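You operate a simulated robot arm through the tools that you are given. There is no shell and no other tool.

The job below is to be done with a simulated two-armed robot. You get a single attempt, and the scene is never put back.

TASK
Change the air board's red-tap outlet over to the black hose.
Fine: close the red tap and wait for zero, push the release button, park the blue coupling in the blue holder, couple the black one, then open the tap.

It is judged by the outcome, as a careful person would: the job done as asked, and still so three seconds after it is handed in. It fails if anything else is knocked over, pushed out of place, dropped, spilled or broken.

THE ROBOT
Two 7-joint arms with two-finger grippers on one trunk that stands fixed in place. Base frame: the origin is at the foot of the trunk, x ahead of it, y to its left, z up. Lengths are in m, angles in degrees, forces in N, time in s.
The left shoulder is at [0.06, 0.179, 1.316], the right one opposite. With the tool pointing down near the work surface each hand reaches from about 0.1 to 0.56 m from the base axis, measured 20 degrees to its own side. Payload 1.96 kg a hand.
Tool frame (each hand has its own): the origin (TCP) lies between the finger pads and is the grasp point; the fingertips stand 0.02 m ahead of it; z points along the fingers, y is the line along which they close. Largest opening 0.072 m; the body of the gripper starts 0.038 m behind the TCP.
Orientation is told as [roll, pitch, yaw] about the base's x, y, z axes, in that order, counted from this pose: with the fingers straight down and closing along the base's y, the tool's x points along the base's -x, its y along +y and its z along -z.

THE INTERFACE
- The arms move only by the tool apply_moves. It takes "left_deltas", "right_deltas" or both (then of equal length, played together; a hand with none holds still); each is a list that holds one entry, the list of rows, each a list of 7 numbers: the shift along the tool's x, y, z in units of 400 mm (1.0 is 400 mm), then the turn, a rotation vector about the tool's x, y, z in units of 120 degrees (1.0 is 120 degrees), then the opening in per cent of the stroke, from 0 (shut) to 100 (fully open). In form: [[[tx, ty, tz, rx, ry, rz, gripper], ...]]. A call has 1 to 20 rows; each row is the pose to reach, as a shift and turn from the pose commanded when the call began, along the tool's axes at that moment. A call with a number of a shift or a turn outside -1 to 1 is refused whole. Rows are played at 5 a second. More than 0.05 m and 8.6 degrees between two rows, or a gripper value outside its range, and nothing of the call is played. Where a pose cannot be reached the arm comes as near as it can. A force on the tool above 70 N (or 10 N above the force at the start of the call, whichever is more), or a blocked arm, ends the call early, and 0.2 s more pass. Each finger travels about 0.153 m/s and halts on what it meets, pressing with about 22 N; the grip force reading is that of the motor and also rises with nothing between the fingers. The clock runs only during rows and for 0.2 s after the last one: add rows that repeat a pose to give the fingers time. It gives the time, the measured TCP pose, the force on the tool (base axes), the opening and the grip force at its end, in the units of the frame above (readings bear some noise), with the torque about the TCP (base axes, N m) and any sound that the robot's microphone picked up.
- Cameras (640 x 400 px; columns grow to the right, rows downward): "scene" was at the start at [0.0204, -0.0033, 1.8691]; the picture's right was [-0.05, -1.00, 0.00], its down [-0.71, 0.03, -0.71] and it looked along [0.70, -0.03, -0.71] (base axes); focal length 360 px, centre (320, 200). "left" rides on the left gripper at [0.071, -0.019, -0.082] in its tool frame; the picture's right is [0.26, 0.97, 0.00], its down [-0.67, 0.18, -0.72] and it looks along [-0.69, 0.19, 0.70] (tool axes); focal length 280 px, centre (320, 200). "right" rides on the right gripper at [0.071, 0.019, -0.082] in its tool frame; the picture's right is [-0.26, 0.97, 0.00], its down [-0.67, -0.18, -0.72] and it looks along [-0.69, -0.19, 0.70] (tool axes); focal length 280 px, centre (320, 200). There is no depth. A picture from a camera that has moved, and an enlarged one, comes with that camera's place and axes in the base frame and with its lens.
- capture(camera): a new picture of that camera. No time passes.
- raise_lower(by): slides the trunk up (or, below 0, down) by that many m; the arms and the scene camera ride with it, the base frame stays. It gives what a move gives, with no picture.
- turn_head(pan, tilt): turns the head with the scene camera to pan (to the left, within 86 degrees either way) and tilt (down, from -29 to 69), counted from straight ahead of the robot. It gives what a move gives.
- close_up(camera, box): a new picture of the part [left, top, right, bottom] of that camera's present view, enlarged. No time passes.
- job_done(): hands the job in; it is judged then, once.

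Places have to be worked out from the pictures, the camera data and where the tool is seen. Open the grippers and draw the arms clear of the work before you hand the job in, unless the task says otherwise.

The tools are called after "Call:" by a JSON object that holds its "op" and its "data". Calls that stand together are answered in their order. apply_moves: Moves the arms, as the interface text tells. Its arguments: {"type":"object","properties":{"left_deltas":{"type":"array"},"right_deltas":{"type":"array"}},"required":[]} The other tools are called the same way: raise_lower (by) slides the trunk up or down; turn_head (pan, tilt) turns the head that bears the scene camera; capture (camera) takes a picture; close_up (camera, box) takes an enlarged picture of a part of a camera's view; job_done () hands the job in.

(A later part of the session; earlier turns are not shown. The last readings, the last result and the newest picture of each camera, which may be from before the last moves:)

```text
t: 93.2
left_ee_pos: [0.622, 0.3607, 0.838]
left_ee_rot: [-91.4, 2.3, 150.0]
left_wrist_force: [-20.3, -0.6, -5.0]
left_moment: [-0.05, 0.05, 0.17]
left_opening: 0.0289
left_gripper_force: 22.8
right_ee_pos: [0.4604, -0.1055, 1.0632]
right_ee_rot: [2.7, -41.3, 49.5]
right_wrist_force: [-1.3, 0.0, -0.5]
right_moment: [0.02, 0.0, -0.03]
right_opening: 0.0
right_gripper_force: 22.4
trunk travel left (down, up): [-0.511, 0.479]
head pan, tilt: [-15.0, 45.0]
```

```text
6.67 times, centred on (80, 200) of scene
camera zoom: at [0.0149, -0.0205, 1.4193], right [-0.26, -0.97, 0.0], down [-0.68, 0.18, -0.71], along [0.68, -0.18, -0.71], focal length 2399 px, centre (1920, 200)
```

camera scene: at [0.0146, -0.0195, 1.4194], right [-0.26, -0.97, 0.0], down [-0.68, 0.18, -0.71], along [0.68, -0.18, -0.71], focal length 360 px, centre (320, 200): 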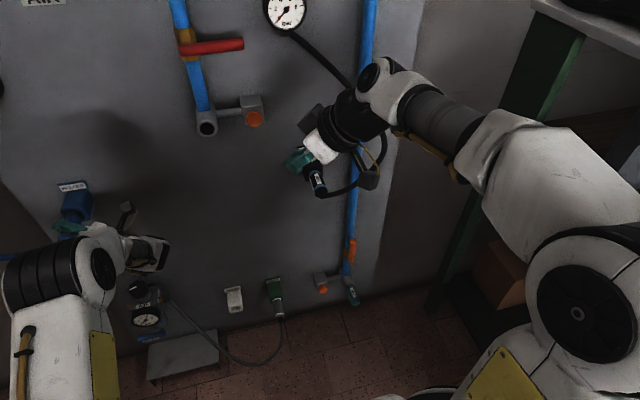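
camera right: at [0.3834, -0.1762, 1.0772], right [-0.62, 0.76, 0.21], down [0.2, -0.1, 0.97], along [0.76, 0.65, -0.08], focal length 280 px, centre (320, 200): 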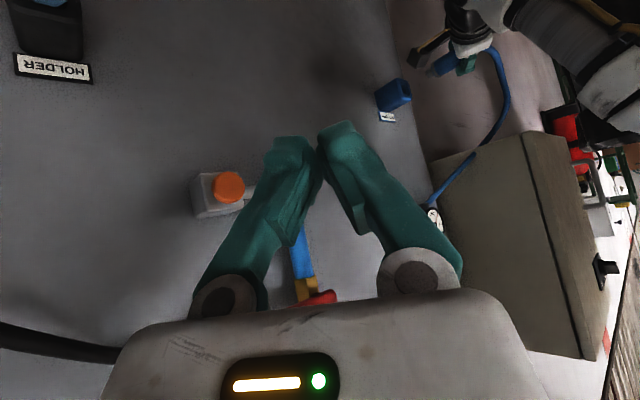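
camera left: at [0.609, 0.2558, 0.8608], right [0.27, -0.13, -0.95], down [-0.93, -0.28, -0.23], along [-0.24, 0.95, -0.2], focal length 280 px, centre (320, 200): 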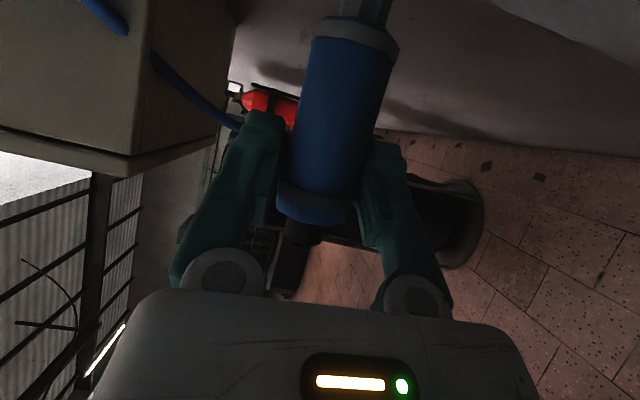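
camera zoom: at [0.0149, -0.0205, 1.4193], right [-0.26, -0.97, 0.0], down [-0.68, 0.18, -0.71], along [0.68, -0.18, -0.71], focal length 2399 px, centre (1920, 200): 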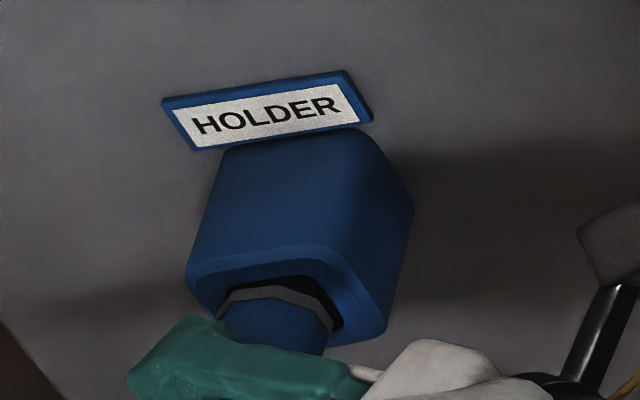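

The axial force stays at 20 N while the hand slides – the coupling is bottomed. Now I'll open only ~2–3 mm: the lower finger will still cradle it if it isn't held.

Call:
{"op": "apply_moves", "data": {"left_deltas": [[[0, 0, 0, 0, 0, 0, 42], [0, 0, 0, 0, 0, 0, 44], [0, 0, 0, 0, 0, 0, 44]]]}}

Call:
{"op": "close_up", "data": {"camera": "scene", "box": [40, 170, 120, 230]}}

Call:
{"op": "capture", "data": {"camera": "left"}}

```text
t: 94.0
left_ee_pos: [0.6244, 0.3593, 0.8373]
left_ee_rot: [-91.3, 2.3, 149.9]
left_wrist_force: [-1.0, -0.1, -0.2]
left_moment: [-0.03, 0.01, -0.01]
left_opening: 0.0318
left_gripper_force: 0.0
right_ee_pos: [0.4603, -0.1051, 1.0626]
right_ee_rot: [2.8, -41.3, 49.3]
right_wrist_force: [0.0, 0.6, -0.2]
right_moment: [-0.01, -0.02, -0.01]
right_opening: 0.0
right_gripper_force: 22.0
trunk travel left (down, up): [-0.511, 0.479]
head pan, tilt: [-15.0, 45.0]
```

```text
6.67 times, centred on (80, 200) of scene
camera zoom: at [0.0178, -0.0208, 1.4193], right [-0.26, -0.97, 0.0], down [-0.68, 0.18, -0.71], along [0.68, -0.18, -0.71], focal length 2399 px, centre (1920, 200)
```

zoom: 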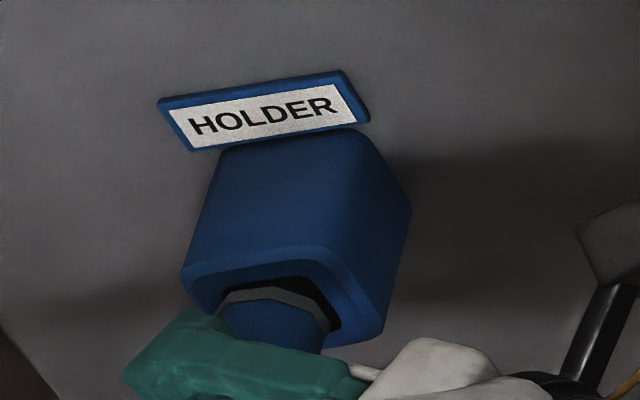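

```text
taken
camera left: at [0.6433, 0.2537, 0.8565], right [0.27, -0.13, -0.95], down [-0.93, -0.28, -0.23], along [-0.24, 0.95, -0.2], focal length 280 px, centre (320, 200)
```

left: 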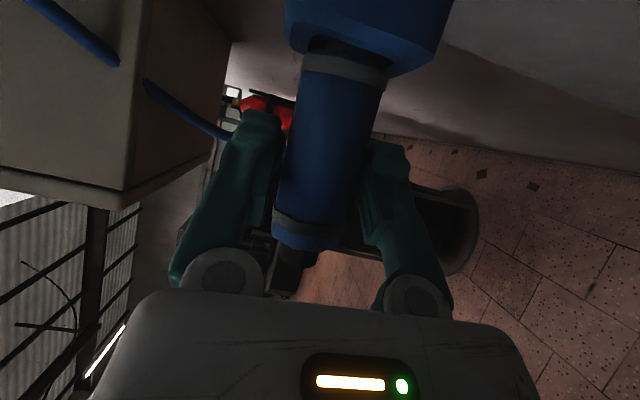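

The side camera now shows the coupling at the holder mouth. I'll zoom in to judge seating and whether it rests on the lower finger.

Call:
{"op": "close_up", "data": {"camera": "left", "box": [240, 0, 480, 150]}}

Call:
{"op": "close_up", "data": {"camera": "left", "box": [240, 110, 440, 280]}}

Call:
{"op": "close_up", "data": {"camera": "right", "box": [350, 50, 450, 125]}}

```text
2.67 times, centred on (360, 75) of left
camera zoom: at [0.6433, 0.2537, 0.8565], right [0.27, -0.13, -0.95], down [-0.93, -0.28, -0.23], along [-0.24, 0.95, -0.2], focal length 748 px, centre (213, 533)
```

zoom: 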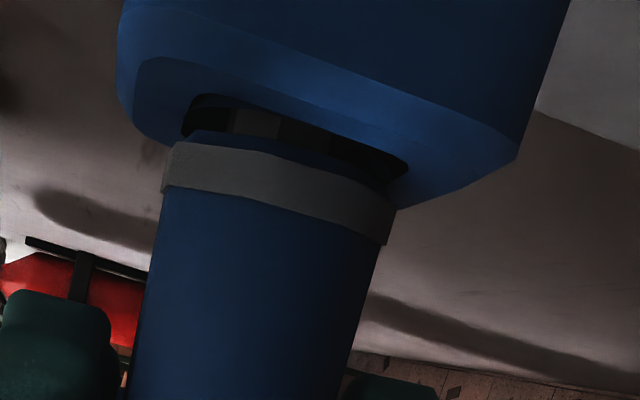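

```text
2.35 times, centred on (340, 195) of left
camera zoom: at [0.6433, 0.2537, 0.8565], right [0.27, -0.13, -0.95], down [-0.93, -0.28, -0.23], along [-0.24, 0.95, -0.2], focal length 660 px, centre (273, 212)
```

zoom: 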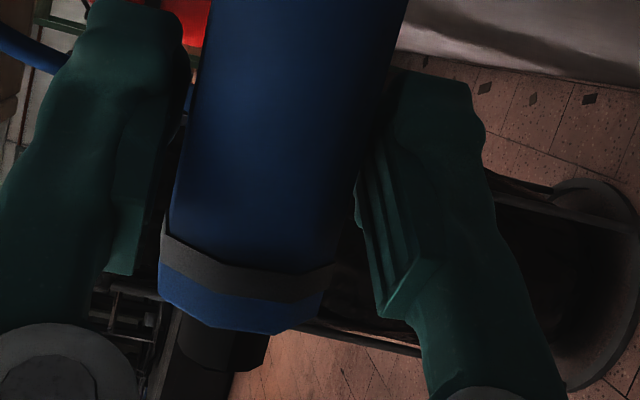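

```text
5.33 times, centred on (400, 88) of right
camera zoom: at [0.3796, -0.1785, 1.0778], right [-0.62, 0.75, 0.21], down [0.19, -0.11, 0.98], along [0.76, 0.65, -0.08], focal length 1495 px, centre (-107, 800)
```

zoom: 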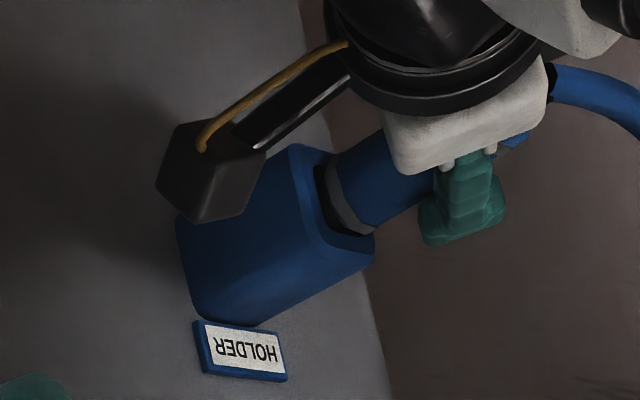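

Measured from both views, the blue coupling's end (x≈0.595) and rings match the parked black one, so it is home in depth. Test of retention: lower the hand 3 mm with fingers slightly open and see whether the coupling follows the lower finger.

Call:
{"op": "apply_moves", "data": {"left_deltas": [[[0, 0.004, 0, 0, 0, 0, 44], [0, 0.0075, 0, 0, 0, 0, 46], [0, 0.0075, 0, 0, 0, 0, 46], [0, 0.0075, 0, 0, 0, 0, 46]]]}}

Call:
{"op": "close_up", "data": {"camera": "left", "box": [240, 110, 440, 280]}}

Call:
{"op": "close_up", "data": {"camera": "left", "box": [240, 0, 480, 150]}}

```text
t: 95.0
left_ee_pos: [0.6236, 0.3593, 0.8359]
left_ee_rot: [-91.4, 2.3, 149.9]
left_wrist_force: [2.3, 0.1, 4.7]
left_moment: [0.05, -0.04, -0.04]
left_opening: 0.0364
left_gripper_force: 2.4
right_ee_pos: [0.4614, -0.1064, 1.062]
right_ee_rot: [2.9, -41.2, 49.4]
right_wrist_force: [0.2, -0.4, -0.6]
right_moment: [-0.01, 0.01, -0.01]
right_opening: 0.0002
right_gripper_force: 21.9
trunk travel left (down, up): [-0.511, 0.479]
head pan, tilt: [-15.0, 45.0]
```

```text
2.35 times, centred on (340, 195) of left
camera zoom: at [0.6427, 0.2536, 0.8536], right [0.27, -0.13, -0.95], down [-0.93, -0.28, -0.23], along [-0.24, 0.95, -0.2], focal length 660 px, centre (273, 212)
```

zoom: 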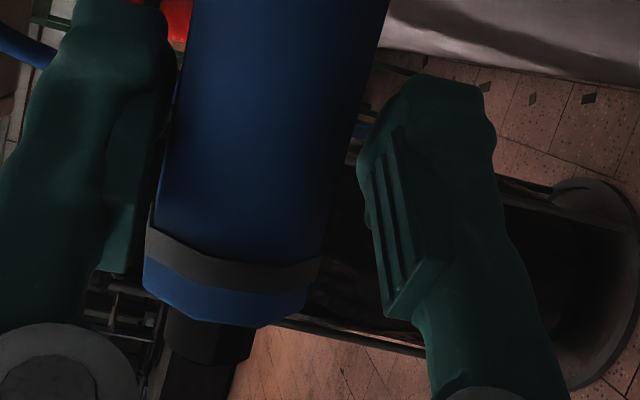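

```text
2.67 times, centred on (360, 75) of left
camera zoom: at [0.6427, 0.2536, 0.8536], right [0.27, -0.13, -0.95], down [-0.93, -0.28, -0.23], along [-0.24, 0.95, -0.2], focal length 748 px, centre (213, 533)
```

zoom: 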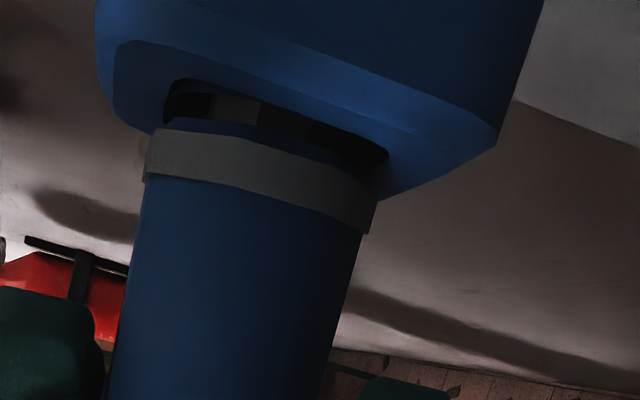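

A clear gap opened below while the coupling stayed put and pressed the upper finger – it is firmly retained in the holder. I'll open fully and withdraw the hand along its own axis (back-right).

Call:
{"op": "apply_moves", "data": {"left_deltas": [[[0, -0.003, 0, 0, 0, 0, 60], [0, -0.0075, 0, 0, 0, 0, 80], [0, -0.0075, 0, 0, 0, 0, 100], [0, -0.0075, -0.02, 0, 0, 0, 100], [0, -0.0075, -0.07, 0, 0, 0, 100], [0, -0.0075, -0.14, 0, 0, 0, 100]]]}}

Call:
{"op": "capture", "data": {"camera": "left"}}

Call:
{"op": "capture", "data": {"camera": "right"}}

Call:
{"op": "capture", "data": {"camera": "scene"}}

```text
t: 96.4
left_ee_pos: [0.5953, 0.3115, 0.8355]
left_ee_rot: [-91.4, 2.3, 150.0]
left_wrist_force: [-0.5, -0.2, 0.2]
left_moment: [-0.01, -0.01, -0.02]
left_opening: 0.0719
left_gripper_force: 0.0
right_ee_pos: [0.462, -0.1068, 1.0636]
right_ee_rot: [2.8, -41.2, 49.4]
right_wrist_force: [1.2, -0.5, -0.4]
right_moment: [-0.01, -0.02, -0.03]
right_opening: 0.0
right_gripper_force: 21.6
trunk travel left (down, up): [-0.511, 0.479]
head pan, tilt: [-15.0, 45.0]
```

```text
taken
camera left: at [0.6144, 0.2043, 0.8546], right [0.27, -0.13, -0.95], down [-0.93, -0.28, -0.23], along [-0.24, 0.95, -0.2], focal length 280 px, centre (320, 200)
```

left: 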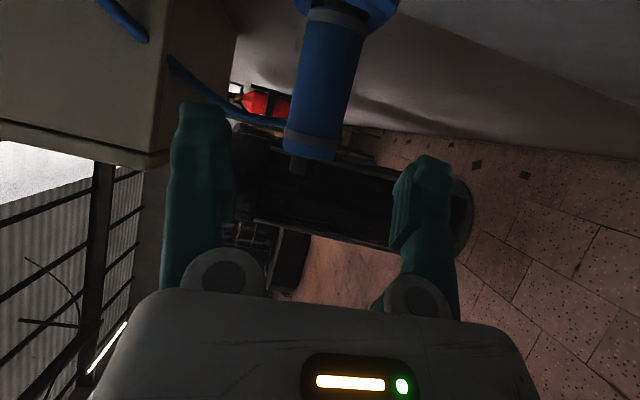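

```text
taken
camera right: at [0.3794, -0.1789, 1.0778], right [-0.62, 0.75, 0.21], down [0.19, -0.11, 0.98], along [0.76, 0.65, -0.08], focal length 280 px, centre (320, 200)
```

right: 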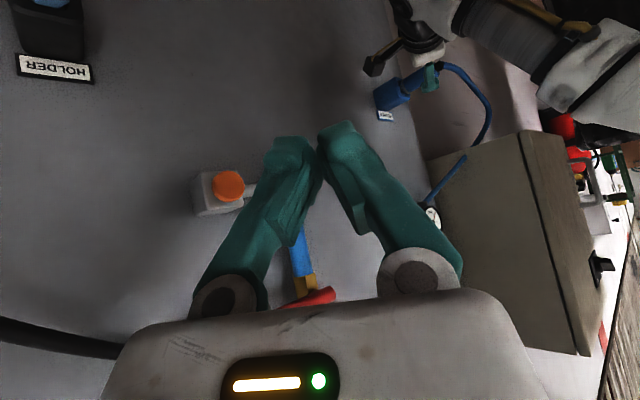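

```text
taken
camera scene: at [0.0176, -0.0212, 1.4193], right [-0.26, -0.97, 0.0], down [-0.68, 0.18, -0.71], along [0.68, -0.18, -0.71], focal length 360 px, centre (320, 200)
```

scene: 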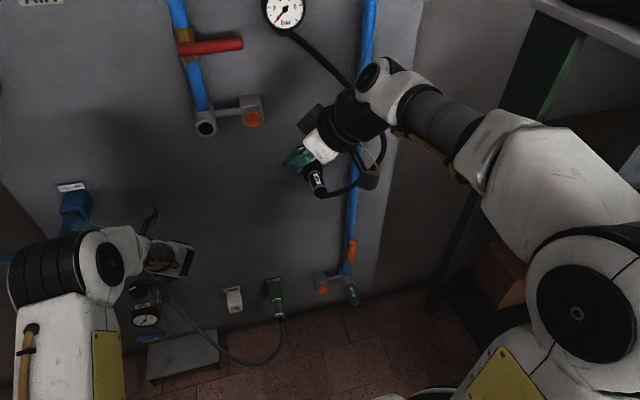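

The blue coupling stays parked in the blue holder. I'll withdraw the left hand further back and then undo its 120° turn so it's out of the right arm's way.

Call:
{"op": "apply_moves", "data": {"left_deltas": [[[0, 0, -0.08, 0, 0, 0, 100], [-0.03, 0, -0.16, 0, 0, 0, 100], [-0.08, 0, -0.22, 0, 0, 0, 100], [-0.13, 0, -0.28, 0, 0, 0, 100]]]}}

Call:
{"op": "apply_moves", "data": {"left_deltas": [[[0, -0.015, 0.01, 0.0132, 0.0361, 0.0493, 100], [0, -0.03, 0.02, 0.0264, 0.0721, 0.0986, 100], [0, -0.045, 0.03, 0.0396, 0.1082, 0.1479, 100], [0, -0.06, 0.04, 0.0528, 0.1443, 0.1973, 100], [0, -0.075, 0.05, 0.0659, 0.1803, 0.2466, 100], [0, -0.09, 0.06, 0.0791, 0.2164, 0.2959, 100], [0, -0.105, 0.07, 0.0923, 0.2524, 0.3452, 100], [0, -0.12, 0.08, 0.1055, 0.2885, 0.3945, 100]]]}}

Call:
{"op": "capture", "data": {"camera": "scene"}}

```text
t: 97.4
left_ee_pos: [0.4928, 0.2401, 0.8328]
left_ee_rot: [-91.3, 2.3, 149.9]
left_wrist_force: [0.2, 0.4, -0.8]
left_moment: [0.01, -0.01, 0.0]
left_opening: 0.0719
left_gripper_force: 0.1
right_ee_pos: [0.4622, -0.1063, 1.0633]
right_ee_rot: [2.9, -41.2, 49.4]
right_wrist_force: [0.8, 0.5, -0.9]
right_moment: [0.03, 0.03, 0.0]
right_opening: 0.0
right_gripper_force: 21.7
trunk travel left (down, up): [-0.511, 0.479]
head pan, tilt: [-15.0, 45.0]
```

```text
t: 99.2
left_ee_pos: [0.5087, 0.2687, 0.879]
left_ee_rot: [-89.7, -47.1, 113.9]
left_wrist_force: [0.4, -0.4, 0.6]
left_moment: [-0.02, -0.05, -0.01]
left_opening: 0.0719
left_gripper_force: 0.0
right_ee_pos: [0.4605, -0.1059, 1.0627]
right_ee_rot: [2.8, -41.2, 49.4]
right_wrist_force: [0.6, 0.3, -0.1]
right_moment: [-0.01, 0.01, -0.02]
right_opening: 0.0
right_gripper_force: 21.6
trunk travel left (down, up): [-0.511, 0.479]
head pan, tilt: [-15.0, 45.0]
```

```text
taken
camera scene: at [0.0175, -0.0206, 1.4193], right [-0.26, -0.97, 0.0], down [-0.68, 0.18, -0.71], along [0.68, -0.18, -0.71], focal length 360 px, centre (320, 200)
```

scene: 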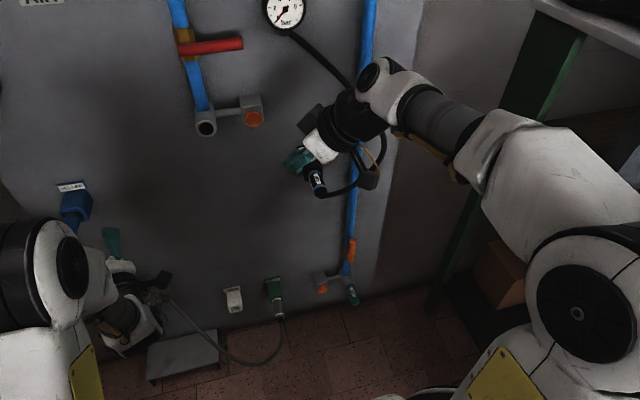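

Continuing to undo the rest of the left hand's turn (another 60°).

Call:
{"op": "apply_moves", "data": {"left_deltas": [[[0, 0, 0, 0.0132, 0.0361, 0.0493, 100], [0, 0, 0, 0.0264, 0.0721, 0.0986, 100], [0, 0, 0, 0.0396, 0.1082, 0.1479, 100], [0, 0, 0, 0.0528, 0.1443, 0.1973, 100], [0, 0, 0, 0.0659, 0.1803, 0.2466, 100], [0, 0, 0, 0.0791, 0.2164, 0.2959, 100], [0, 0, 0, 0.0923, 0.2524, 0.3452, 100], [0, 0, 0, 0.1055, 0.2885, 0.3945, 100]]]}}

Call:
{"op": "raise_lower", "data": {"by": 0.2}}

Call:
{"op": "turn_head", "data": {"pan": 0, "tilt": 42}}

Call:
{"op": "capture", "data": {"camera": "scene"}}

Call:
{"op": "capture", "data": {"camera": "left"}}

```text
t: 101.0
left_ee_pos: [0.5089, 0.2691, 0.8801]
left_ee_rot: [0.4, -62.4, -0.3]
left_wrist_force: [-0.1, 0.0, 0.0]
left_moment: [-0.02, -0.02, 0.02]
left_opening: 0.0718
left_gripper_force: 0.1
right_ee_pos: [0.4606, -0.1053, 1.0628]
right_ee_rot: [2.8, -41.3, 49.4]
right_wrist_force: [-0.1, -0.1, 0.0]
right_moment: [0.0, -0.01, 0.0]
right_opening: 0.0
right_gripper_force: 21.5
trunk travel left (down, up): [-0.511, 0.479]
head pan, tilt: [-15.0, 45.0]
```

```text
t: 103.2
left_ee_pos: [0.5101, 0.2689, 1.0792]
left_ee_rot: [0.0, -62.6, 0.1]
left_wrist_force: [0.0, 0.8, 0.1]
left_moment: [-0.01, 0.0, 0.0]
left_opening: 0.0722
left_gripper_force: 0.0
right_ee_pos: [0.4621, -0.1057, 1.2627]
right_ee_rot: [2.8, -41.2, 49.4]
right_wrist_force: [0.2, 0.6, 0.1]
right_moment: [0.0, 0.02, 0.0]
right_opening: 0.0
right_gripper_force: 22.2
trunk travel left (down, up): [-0.711, 0.279]
head pan, tilt: [-15.0, 45.0]
```

```text
t: 104.0
left_ee_pos: [0.5094, 0.2682, 1.0791]
left_ee_rot: [0.0, -62.6, -0.1]
left_wrist_force: [0.5, 0.5, 0.2]
left_moment: [0.01, 0.01, -0.02]
left_opening: 0.0719
left_gripper_force: 0.0
right_ee_pos: [0.462, -0.1055, 1.2617]
right_ee_rot: [2.8, -41.2, 49.4]
right_wrist_force: [0.4, 0.0, -0.6]
right_moment: [-0.01, 0.02, 0.02]
right_opening: 0.0001
right_gripper_force: 21.9
trunk travel left (down, up): [-0.711, 0.279]
head pan, tilt: [0.0, 42.0]
```

```text
taken
camera scene: at [0.0228, 0.0002, 1.6236], right [0.0, -1.0, 0.0], down [-0.67, 0.0, -0.74], along [0.74, 0.0, -0.67], focal length 360 px, centre (320, 200)
```

scene: 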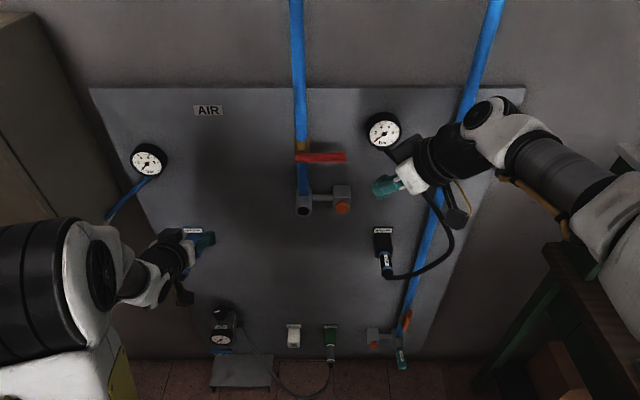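

```text
taken
camera left: at [0.4037, 0.2487, 1.0536], right [-0.12, 0.96, -0.23], down [-0.33, 0.18, 0.93], along [0.94, 0.19, 0.29], focal length 280 px, centre (320, 200)
```

left: 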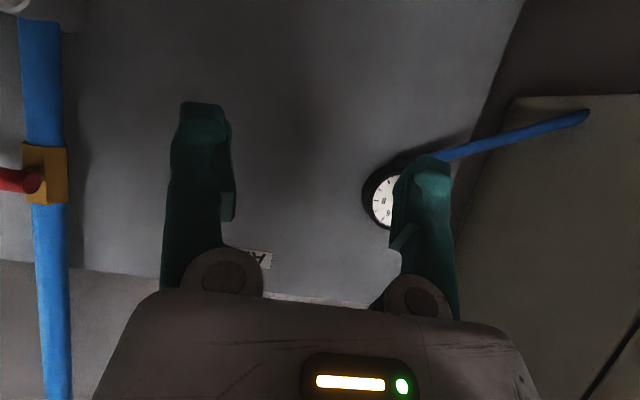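

Left hand is clear, and the blue coupling remains parked. Now the right hand: I'll undo its yaw, open it and bring it in front of and above the black coupling.

Call:
{"op": "apply_moves", "data": {"right_deltas": [[[0.0405, -0.0258, 0.0298, 0.0339, -0.0019, 0.0387, 0], [0.081, -0.0515, 0.0595, 0.0678, -0.0038, 0.0774, 20], [0.1215, -0.0773, 0.0893, 0.1017, -0.0057, 0.116, 40], [0.162, -0.103, 0.119, 0.1356, -0.0076, 0.1547, 60], [0.2025, -0.1288, 0.1488, 0.1695, -0.0094, 0.1934, 80], [0.243, -0.1545, 0.1785, 0.2034, -0.0113, 0.2321, 100], [0.2835, -0.1803, 0.2083, 0.2373, -0.0132, 0.2707, 100], [0.324, -0.206, 0.238, 0.2712, -0.0151, 0.3094, 100]]]}}

Call:
{"op": "capture", "data": {"camera": "right"}}

Call:
{"op": "capture", "data": {"camera": "scene"}}

```text
t: 105.8
left_ee_pos: [0.5109, 0.2682, 1.0793]
left_ee_rot: [0.1, -62.6, 0.0]
left_wrist_force: [0.6, 0.3, -0.2]
left_moment: [-0.01, -0.03, 0.01]
left_opening: 0.0718
left_gripper_force: 0.0
right_ee_pos: [0.4978, -0.1813, 1.101]
right_ee_rot: [2.8, -41.1, 0.0]
right_wrist_force: [-0.2, -0.2, 0.5]
right_moment: [-0.04, 0.01, 0.02]
right_opening: 0.0721
right_gripper_force: 0.0
trunk travel left (down, up): [-0.711, 0.279]
head pan, tilt: [0.0, 42.0]
```

```text
taken
camera right: at [0.3907, -0.1658, 1.117], right [0.17, 0.96, 0.21], down [0.04, -0.22, 0.98], along [0.98, -0.15, -0.08], focal length 280 px, centre (320, 200)
```

right: 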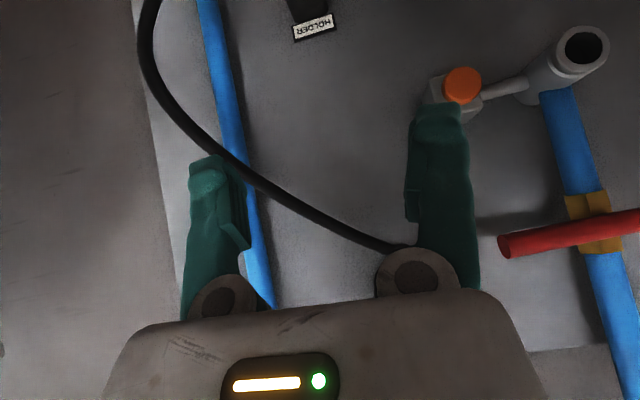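

```text
taken
camera scene: at [0.0236, 0.0004, 1.6236], right [0.0, -1.0, 0.0], down [-0.67, 0.0, -0.74], along [0.74, 0.0, -0.67], focal length 360 px, centre (320, 200)
```

scene: 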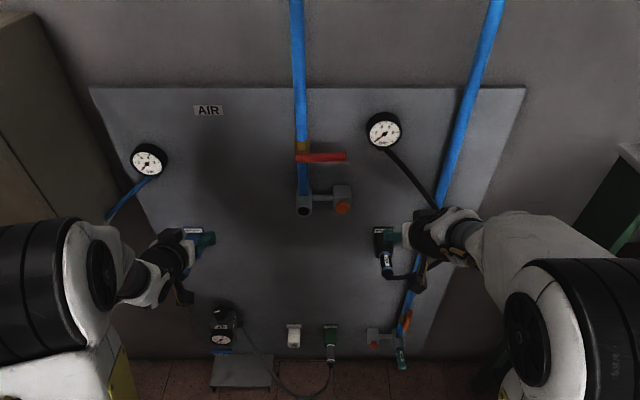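

Now level the right hand (roll 0, pitch -45°) and drop to about z=0.93 to view the black coupling end-on.

Call:
{"op": "apply_moves", "data": {"right_deltas": [[[0.055, -0.003, 0.0645, 0.0047, -0.0065, 0, 100], [0.11, -0.006, 0.129, 0.0093, -0.013, 0, 100], [0.165, -0.009, 0.194, 0.014, -0.0195, 0, 100], [0.22, -0.0125, 0.258, 0.0187, -0.026, 0, 100], [0.2755, -0.0157, 0.3228, 0.0233, -0.0325, 0, 100]]]}}

Call:
{"op": "capture", "data": {"camera": "right"}}

Call:
{"op": "close_up", "data": {"camera": "scene", "box": [350, 220, 430, 280]}}

```text
t: 107.0
left_ee_pos: [0.5103, 0.2699, 1.0788]
left_ee_rot: [-0.2, -62.6, 0.1]
left_wrist_force: [0.1, 0.0, 0.3]
left_moment: [0.02, 0.0, 0.03]
left_opening: 0.072
left_gripper_force: 0.0
right_ee_pos: [0.501, -0.178, 0.9312]
right_ee_rot: [0.1, -45.1, 0.0]
right_wrist_force: [-0.1, -0.8, 0.2]
right_moment: [-0.03, 0.0, 0.0]
right_opening: 0.072
right_gripper_force: 0.0
right hand out of reach, approached as far as the arm can: row 1
trunk travel left (down, up): [-0.711, 0.279]
head pan, tilt: [0.0, 42.0]
```

```text
taken
camera right: at [0.3933, -0.16, 0.9384], right [0.19, 0.96, 0.19], down [-0.03, -0.18, 0.98], along [0.98, -0.19, 0.0], focal length 280 px, centre (320, 200)
```

right: 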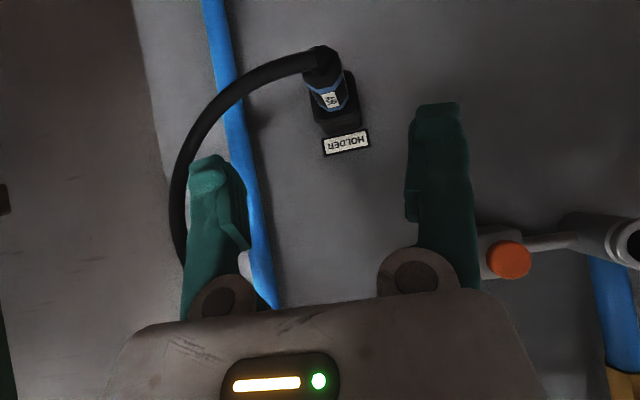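

```text
6.67 times, centred on (390, 250) of scene
camera zoom: at [0.0238, 0.0013, 1.6237], right [0.0, -1.0, 0.0], down [-0.67, 0.0, -0.74], along [0.74, 0.0, -0.67], focal length 2399 px, centre (-147, -133)
```

zoom: 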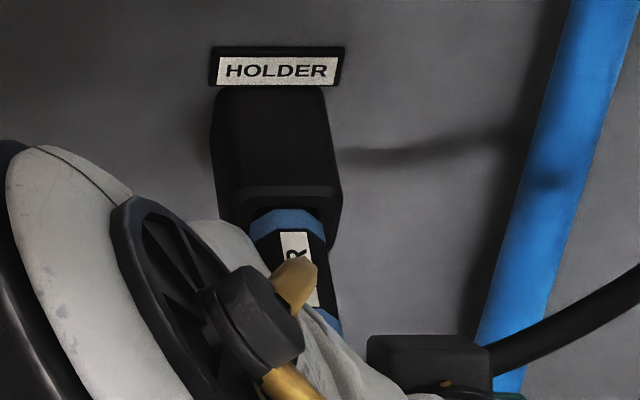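

I'll zoom in on the black coupling from the right camera to fix its axis.

Call:
{"op": "close_up", "data": {"camera": "right", "box": [280, 30, 390, 165]}}

```text
2.96 times, centred on (335, 98) of right
camera zoom: at [0.3933, -0.16, 0.9384], right [0.19, 0.96, 0.19], down [-0.03, -0.18, 0.98], along [0.98, -0.19, 0.0], focal length 831 px, centre (276, 504)
```

zoom: 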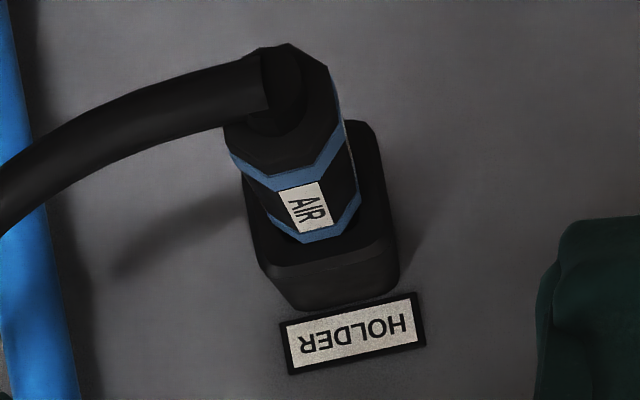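

The black coupling's axis is at about y=-0.181, z=0.837, end at x≈0.597. I'll approach along the fingers to TCP (0.612, -0.181, 0.838), fingers open.

Call:
{"op": "apply_moves", "data": {"right_deltas": [[[-0.015, -0.004, 0.056, 0, 0, 0, 100], [-0.03, -0.0075, 0.1114, 0, 0, 0, 100], [-0.03, -0.0075, 0.18, 0, 0, 0, 100], [-0.031, -0.0075, 0.25, 0, 0, 0, 100], [-0.0318, -0.0075, 0.31, 0, 0, 0, 100], [-0.0318, -0.0075, 0.3606, 0, 0, 0, 100]]]}}

Call:
{"op": "capture", "data": {"camera": "right"}}

Call:
{"op": "close_up", "data": {"camera": "scene", "box": [350, 220, 430, 280]}}

```text
t: 108.4
left_ee_pos: [0.5101, 0.2679, 1.0788]
left_ee_rot: [0.0, -62.6, 0.0]
left_wrist_force: [0.7, 0.8, -0.4]
left_moment: [0.01, -0.02, -0.02]
left_opening: 0.0721
left_gripper_force: 0.1
right_ee_pos: [0.6125, -0.1831, 0.8389]
right_ee_rot: [0.1, -45.1, 0.0]
right_wrist_force: [0.5, -0.8, -1.1]
right_moment: [-0.02, 0.0, 0.0]
right_opening: 0.0721
right_gripper_force: 0.1
trunk travel left (down, up): [-0.711, 0.279]
head pan, tilt: [0.0, 42.0]
```

```text
taken
camera right: at [0.5048, -0.1643, 0.8464], right [0.19, 0.96, 0.19], down [-0.03, -0.18, 0.98], along [0.98, -0.19, 0.0], focal length 280 px, centre (320, 200)
```

right: 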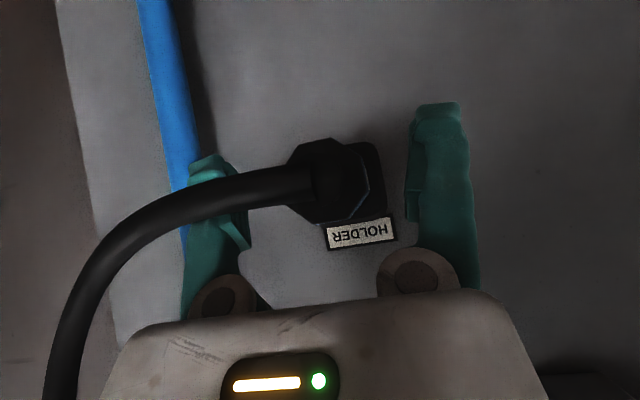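

```text
6.67 times, centred on (390, 250) of scene
camera zoom: at [0.0237, 0.0002, 1.6236], right [0.0, -1.0, 0.0], down [-0.67, 0.0, -0.74], along [0.74, 0.0, -0.67], focal length 2399 px, centre (-147, -133)
```

zoom: 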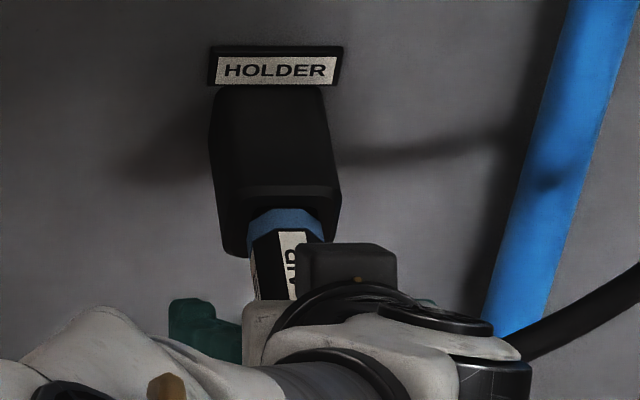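

The coupling is centred at the grasp point. Closing the right gripper.

Call:
{"op": "apply_moves", "data": {"right_deltas": [[[0, 0, 0, 0, 0, 0, 70], [0, 0, 0, 0, 0, 0, 45], [0, 0, 0, 0, 0, 0, 20], [0, 0, 0, 0, 0, 0, 0], [0, 0, 0, 0, 0, 0, 0]]]}}

Call:
{"op": "capture", "data": {"camera": "right"}}

```text
t: 109.6
left_ee_pos: [0.5099, 0.2706, 1.0793]
left_ee_rot: [0.0, -62.6, 0.2]
left_wrist_force: [-0.5, -1.0, 0.3]
left_moment: [-0.02, -0.01, 0.02]
left_opening: 0.0719
left_gripper_force: 0.1
right_ee_pos: [0.614, -0.1802, 0.8402]
right_ee_rot: [0.1, -45.1, -0.1]
right_wrist_force: [-0.9, 13.1, -4.3]
right_moment: [0.11, 0.02, 0.23]
right_opening: 0.0282
right_gripper_force: 21.4
trunk travel left (down, up): [-0.711, 0.279]
head pan, tilt: [0.0, 42.0]
```

```text
taken
camera right: at [0.5046, -0.1619, 0.8467], right [0.18, 0.97, 0.19], down [-0.03, -0.18, 0.98], along [0.98, -0.19, -0.01], focal length 280 px, centre (320, 200)
```

right: 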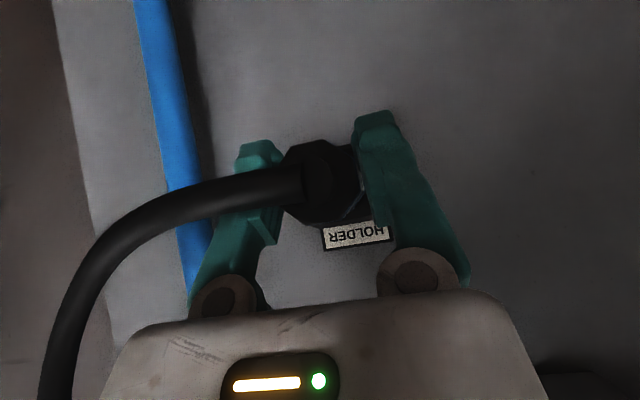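

Gripped (28.2 mm). I'll relieve the side load (+2 mm y) and pull straight out along -x, 15 mm first.

Call:
{"op": "apply_moves", "data": {"right_deltas": [[[0, 0.0035, 0, 0, 0, 0, 0], [0, 0.005, 0, 0, 0, 0, 0], [0.0088, 0.005, -0.0088, 0, 0, 0, 0], [0.0177, 0.005, -0.0177, 0, 0, 0, 0], [0.0265, 0.005, -0.0265, 0, 0, 0, 0]]]}}

Call:
{"op": "close_up", "data": {"camera": "scene", "box": [350, 220, 430, 280]}}

```text
t: 110.8
left_ee_pos: [0.51, 0.2683, 1.0791]
left_ee_rot: [0.0, -62.6, 0.0]
left_wrist_force: [-0.5, -1.0, -0.2]
left_moment: [0.0, -0.02, 0.0]
left_opening: 0.072
left_gripper_force: 0.0
right_ee_pos: [0.5975, -0.1828, 0.8399]
right_ee_rot: [0.1, -45.1, 0.0]
right_wrist_force: [-0.2, 1.4, 0.4]
right_moment: [0.01, 0.02, 0.03]
right_opening: 0.0285
right_gripper_force: 22.5
trunk travel left (down, up): [-0.711, 0.279]
head pan, tilt: [0.0, 42.0]
```

```text
6.67 times, centred on (390, 250) of scene
camera zoom: at [0.0231, 0.0002, 1.6236], right [0.0, -1.0, 0.0], down [-0.67, 0.0, -0.74], along [0.74, 0.0, -0.67], focal length 2399 px, centre (-147, -133)
```

zoom: 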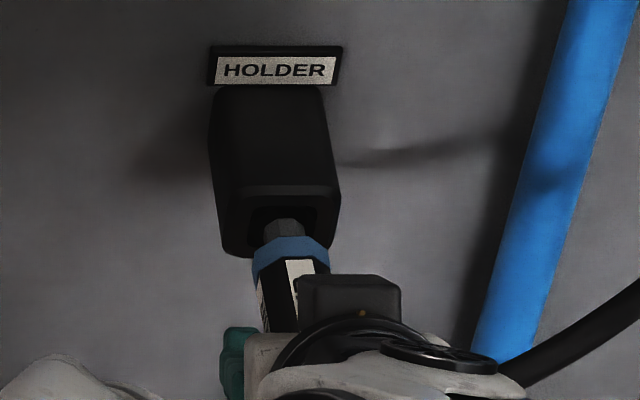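

It slid out freely with the hand. I'll pull it back clear of the holder and carry it over to in front of the outlet at (0.53, 0.04, 1.021).

Call:
{"op": "apply_moves", "data": {"right_deltas": [[[0.06, 0, -0.06, 0, 0, 0, 0], [0.1184, 0, -0.1184, 0, 0, 0, 0], [0.079, 0.069, -0.158, 0, 0, 0, 0], [0.039, 0.1375, -0.198, 0, 0, 0, 0], [0, 0.206, -0.238, 0, 0, 0, 0], [-0.0407, 0.275, -0.2775, 0, 0, 0, 0], [-0.081, 0.345, -0.318, 0, 0, 0, 0], [-0.122, 0.415, -0.359, 0, 0, 0, 0], [-0.162, 0.485, -0.399, 0, 0, 0, 0], [-0.2026, 0.5558, -0.4394, 0, 0, 0, 0]]]}}

Call:
{"op": "capture", "data": {"camera": "right"}}

Call:
{"op": "capture", "data": {"camera": "scene"}}

Call:
{"op": "close_up", "data": {"camera": "scene", "box": [280, 180, 340, 225]}}

```text
t: 113.0
left_ee_pos: [0.5097, 0.2702, 1.0789]
left_ee_rot: [0.0, -62.6, 0.0]
left_wrist_force: [-0.4, 0.3, 0.1]
left_moment: [0.02, 0.0, 0.0]
left_opening: 0.072
left_gripper_force: 0.0
right_ee_pos: [0.529, 0.0426, 1.0223]
right_ee_rot: [0.1, -45.2, -0.1]
right_wrist_force: [1.2, 0.2, -1.6]
right_moment: [-0.02, 0.02, -0.02]
right_opening: 0.0288
right_gripper_force: 21.9
trunk travel left (down, up): [-0.711, 0.279]
head pan, tilt: [0.0, 42.0]
```

```text
taken
camera right: at [0.4209, 0.061, 1.0292], right [0.18, 0.96, 0.19], down [-0.03, -0.18, 0.98], along [0.98, -0.19, 0.0], focal length 280 px, centre (320, 200)
```

right: 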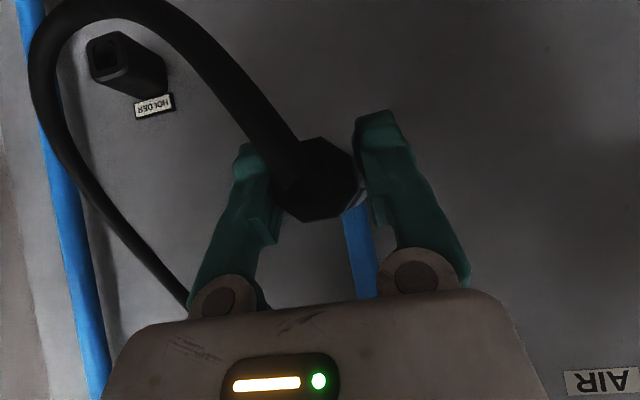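

```text
taken
camera scene: at [0.0222, 0.0015, 1.6236], right [0.0, -1.0, 0.0], down [-0.67, 0.0, -0.74], along [0.74, 0.0, -0.67], focal length 360 px, centre (320, 200)
```

scene: 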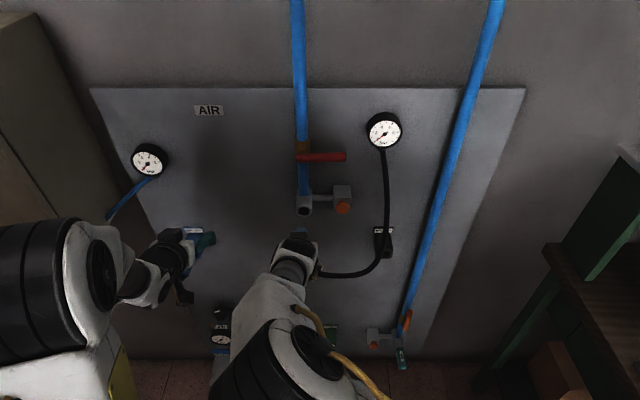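

```text
8.89 times, centred on (310, 202) of scene
camera zoom: at [0.0222, 0.0015, 1.6236], right [0.0, -1.0, 0.0], down [-0.67, 0.0, -0.74], along [0.74, 0.0, -0.67], focal length 3198 px, centre (409, 178)
```

zoom: 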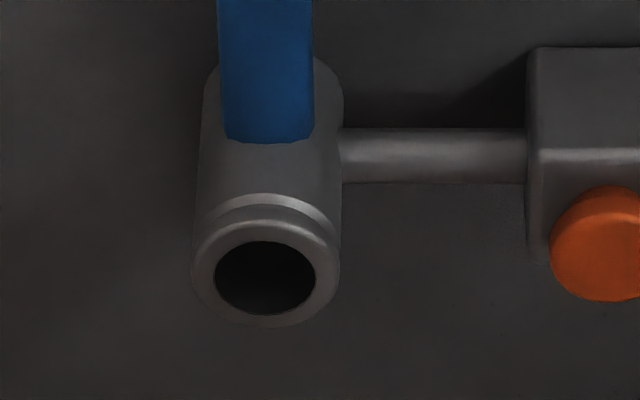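

Outlet hole centre computes to (0.653, 0.0405, 1.019). I'll zoom on the coupling's nose in front of it.

Call:
{"op": "close_up", "data": {"camera": "scene", "box": [270, 190, 340, 250]}}

Call:
{"op": "close_up", "data": {"camera": "left", "box": [0, 0, 200, 150]}}

```text
6.67 times, centred on (305, 220) of scene
camera zoom: at [0.0222, 0.0015, 1.6236], right [0.0, -1.0, 0.0], down [-0.67, 0.0, -0.74], along [0.74, 0.0, -0.67], focal length 2399 px, centre (420, 67)
```

zoom: 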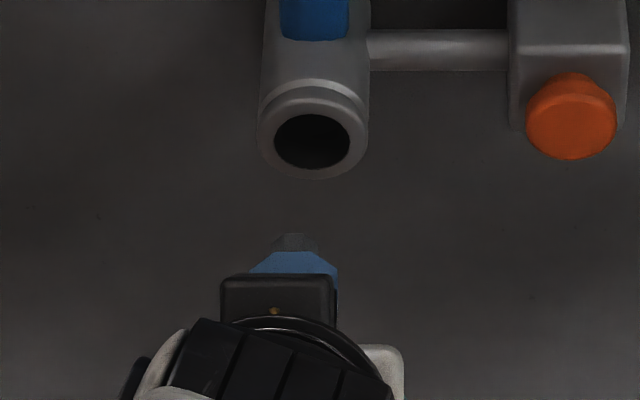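

```text
2.67 times, centred on (100, 75) of left
camera zoom: at [0.4033, 0.2494, 1.0535], right [-0.12, 0.96, -0.23], down [-0.33, 0.18, 0.93], along [0.94, 0.19, 0.29], focal length 748 px, centre (907, 533)
```

zoom: 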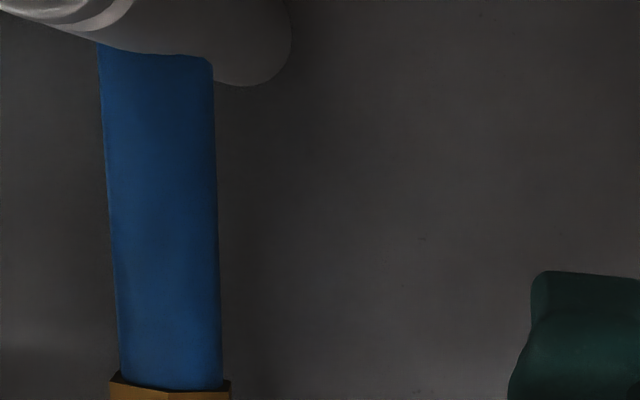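

The nose sits about 3.7 mm left and ~2 mm high of the outlet axis. I'll correct that and advance 44 mm, tip just before the socket, and look again.

Call:
{"op": "apply_moves", "data": {"right_deltas": [[[0.0039, -0.0093, 0.0039, 0, 0, 0, 0], [-0.02, -0.0093, 0.0278, 0, 0, 0, 0], [-0.046, -0.0093, 0.0538, 0, 0, 0, 0], [-0.0739, -0.0093, 0.0817, 0, 0, 0, 0], [-0.0739, -0.0093, 0.0817, 0, 0, 0, 0]]]}}

Call:
{"op": "close_up", "data": {"camera": "scene", "box": [280, 180, 330, 225]}}

Call:
{"op": "close_up", "data": {"camera": "right", "box": [240, 100, 400, 240]}}

```text
t: 114.2
left_ee_pos: [0.5098, 0.2688, 1.0795]
left_ee_rot: [0.0, -62.6, 0.1]
left_wrist_force: [0.3, 0.7, 0.3]
left_moment: [-0.03, -0.01, 0.01]
left_opening: 0.0722
left_gripper_force: 0.1
right_ee_pos: [0.5733, 0.0349, 1.0198]
right_ee_rot: [0.1, -45.1, -0.1]
right_wrist_force: [0.9, 1.1, -1.4]
right_moment: [0.0, 0.04, 0.0]
right_opening: 0.0286
right_gripper_force: 22.2
trunk travel left (down, up): [-0.711, 0.279]
head pan, tilt: [0.0, 42.0]
```

```text
8.89 times, centred on (305, 202) of scene
camera zoom: at [0.0226, 0.0006, 1.6236], right [0.0, -1.0, 0.0], down [-0.67, 0.0, -0.74], along [0.74, 0.0, -0.67], focal length 3198 px, centre (453, 178)
```

zoom: 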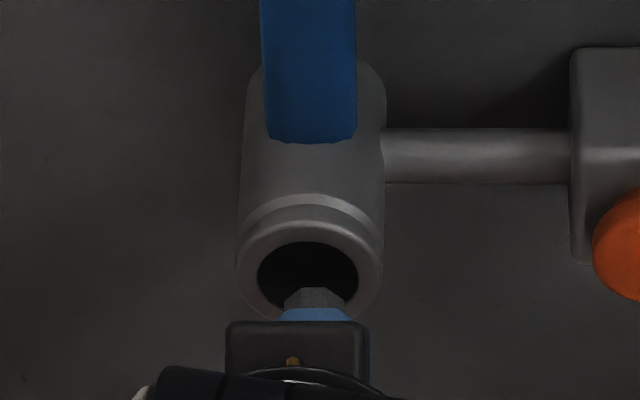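

```text
2.86 times, centred on (320, 170) of right
camera zoom: at [0.4656, 0.0549, 1.0271], right [0.19, 0.96, 0.19], down [-0.03, -0.18, 0.98], along [0.98, -0.19, 0.0], focal length 801 px, centre (320, 286)
```

zoom: 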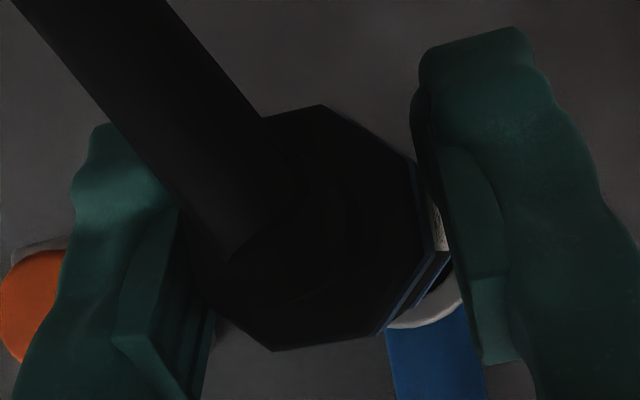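

Now the nose is about 2 mm right of the axis, height good. I'll shift 2 mm left and push in 17 mm in small steps.

Call:
{"op": "apply_moves", "data": {"right_deltas": [[[0, 0.005, 0, 0, 0, 0, 0], [-0.0088, 0.005, 0.0088, 0, 0, 0, 0], [-0.0177, 0.005, 0.0177, 0, 0, 0, 0], [-0.0247, 0.005, 0.0247, 0, 0, 0, 0], [-0.03, 0.005, 0.03, 0, 0, 0, 0]]]}}

Call:
{"op": "close_up", "data": {"camera": "scene", "box": [280, 180, 330, 225]}}

```text
t: 115.4
left_ee_pos: [0.5097, 0.2684, 1.0787]
left_ee_rot: [0.0, -62.6, 0.0]
left_wrist_force: [-1.0, 0.5, -0.4]
left_moment: [0.0, -0.02, -0.02]
left_opening: 0.0719
left_gripper_force: 0.1
right_ee_pos: [0.5932, 0.0393, 1.0188]
right_ee_rot: [0.2, -45.1, -0.2]
right_wrist_force: [0.3, 0.8, -0.4]
right_moment: [-0.03, 0.01, -0.05]
right_opening: 0.0285
right_gripper_force: 22.3
trunk travel left (down, up): [-0.711, 0.279]
head pan, tilt: [0.0, 42.0]
```

```text
8.89 times, centred on (305, 202) of scene
camera zoom: at [0.0233, 0.0003, 1.6236], right [0.0, -1.0, 0.0], down [-0.67, 0.0, -0.74], along [0.74, 0.0, -0.67], focal length 3198 px, centre (453, 178)
```

zoom: 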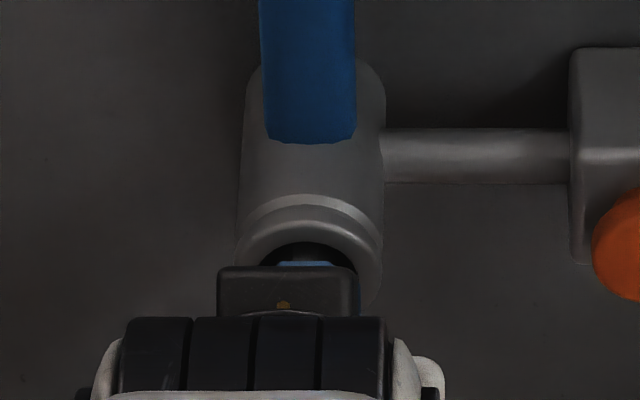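

The nose entered with no resistance. I'll keep pushing in 2–3 mm steps, listening for the latch.

Call:
{"op": "apply_moves", "data": {"right_deltas": [[[-0.0044, 0, 0.0044, 0, 0, 0, 0], [-0.0088, 0, 0.0088, 0, 0, 0, 0], [-0.0133, 0, 0.0133, 0, 0, 0, 0]]]}}

Call:
{"op": "close_up", "data": {"camera": "scene", "box": [280, 180, 330, 225]}}

```text
t: 116.2
left_ee_pos: [0.507, 0.2672, 1.0805]
left_ee_rot: [-0.1, -62.7, 0.0]
left_wrist_force: [-0.5, 0.9, 0.8]
left_moment: [-0.01, 0.0, 0.02]
left_opening: 0.0719
left_gripper_force: 0.0
right_ee_pos: [0.5978, 0.0378, 1.0198]
right_ee_rot: [0.2, -45.0, -0.1]
right_wrist_force: [-11.4, -0.7, -1.4]
right_moment: [-0.04, 0.1, 0.07]
right_opening: 0.0288
right_gripper_force: 22.0
trunk travel left (down, up): [-0.711, 0.279]
head pan, tilt: [0.0, 42.0]
```

```text
8.89 times, centred on (305, 202) of scene
camera zoom: at [0.0202, 0.0003, 1.6237], right [0.0, -1.0, 0.0], down [-0.67, 0.0, -0.74], along [0.74, 0.0, -0.67], focal length 3198 px, centre (453, 178)
```

zoom: 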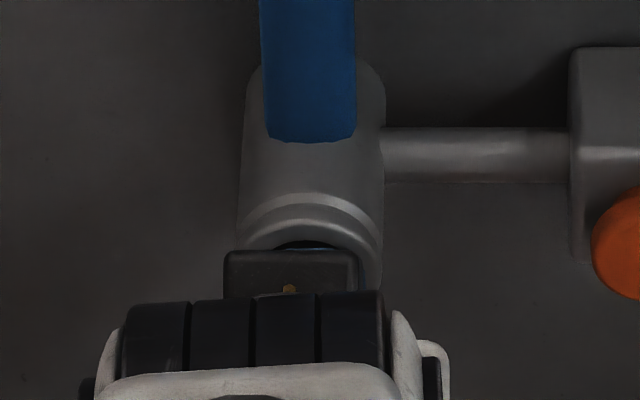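

Resistance is building (-11 N). Pushing on a little more.

Call:
{"op": "apply_moves", "data": {"right_deltas": [[[-0.0044, 0, 0.0044, 0, 0, 0, 0], [-0.0088, 0, 0.0088, 0, 0, 0, 0], [-0.0088, 0, 0.0088, 0, 0, 0, 0]]]}}

Call:
{"op": "capture", "data": {"camera": "right"}}

```text
t: 117.0
left_ee_pos: [0.5051, 0.268, 1.081]
left_ee_rot: [0.0, -62.8, -0.1]
left_wrist_force: [0.5, -0.2, 0.1]
left_moment: [0.01, -0.02, -0.03]
left_opening: 0.0718
left_gripper_force: 0.1
right_ee_pos: [0.601, 0.0378, 1.0199]
right_ee_rot: [0.1, -45.2, -0.1]
right_wrist_force: [-21.5, -2.5, -6.6]
right_moment: [-0.02, 0.26, 0.04]
right_opening: 0.0287
right_gripper_force: 21.3
trunk travel left (down, up): [-0.711, 0.279]
head pan, tilt: [0.0, 42.0]
```

```text
taken
camera right: at [0.4927, 0.0566, 1.0278], right [0.19, 0.96, 0.19], down [-0.03, -0.18, 0.98], along [0.98, -0.19, 0.0], focal length 280 px, centre (320, 200)
```

right: 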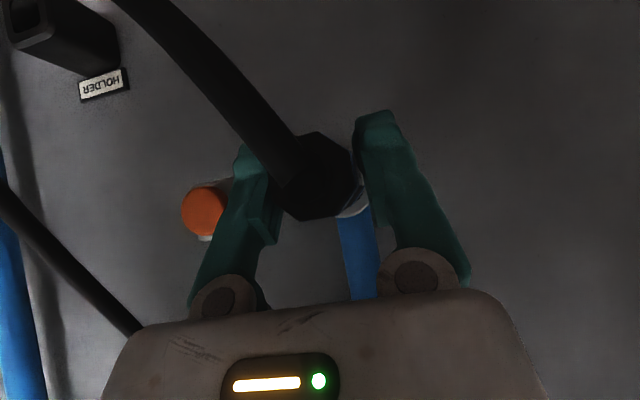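

Force is -21 N axial with -6.6 N downward, so it's sitting slightly high. I'll lower 1.5 mm while keeping the push, and check for the latch.

Call:
{"op": "apply_moves", "data": {"right_deltas": [[[0.0026, -0.001, 0.0026, 0, 0, 0, 0], [0.0026, -0.001, 0.0026, 0, 0, 0, 0], [-0.0018, -0.001, 0.007, 0, 0, 0, 0], [-0.0018, -0.001, 0.007, 0, 0, 0, 0]]]}}

Call:
{"op": "close_up", "data": {"camera": "right", "box": [240, 100, 400, 240]}}

Call:
{"op": "close_up", "data": {"camera": "scene", "box": [280, 180, 330, 225]}}

```text
t: 118.0
left_ee_pos: [0.5056, 0.2689, 1.0817]
left_ee_rot: [-0.1, -62.9, 0.0]
left_wrist_force: [0.0, 0.8, -0.5]
left_moment: [-0.02, 0.03, 0.02]
left_opening: 0.072
left_gripper_force: 0.1
right_ee_pos: [0.6027, 0.038, 1.0206]
right_ee_rot: [0.1, -45.4, -0.2]
right_wrist_force: [-23.2, -1.9, 3.4]
right_moment: [-0.01, 0.08, 0.01]
right_opening: 0.0288
right_gripper_force: 21.9
trunk travel left (down, up): [-0.711, 0.279]
head pan, tilt: [0.0, 42.0]
```

```text
2.86 times, centred on (320, 170) of right
camera zoom: at [0.4949, 0.0565, 1.0273], right [0.18, 0.96, 0.19], down [-0.04, -0.18, 0.98], along [0.98, -0.19, 0.0], focal length 801 px, centre (320, 286)
```

zoom: 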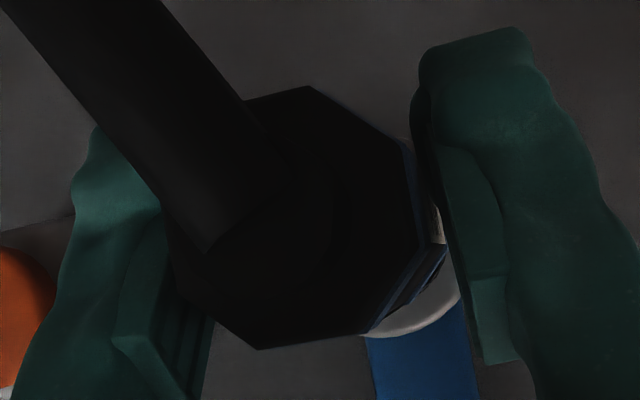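

```text
8.89 times, centred on (305, 202) of scene
camera zoom: at [0.0168, 0.0, 1.6238], right [0.0, -1.0, 0.0], down [-0.67, 0.0, -0.75], along [0.75, 0.0, -0.67], focal length 3198 px, centre (453, 178)
```

zoom: 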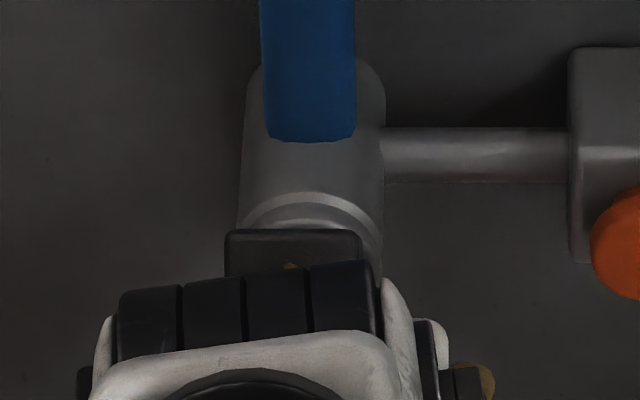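

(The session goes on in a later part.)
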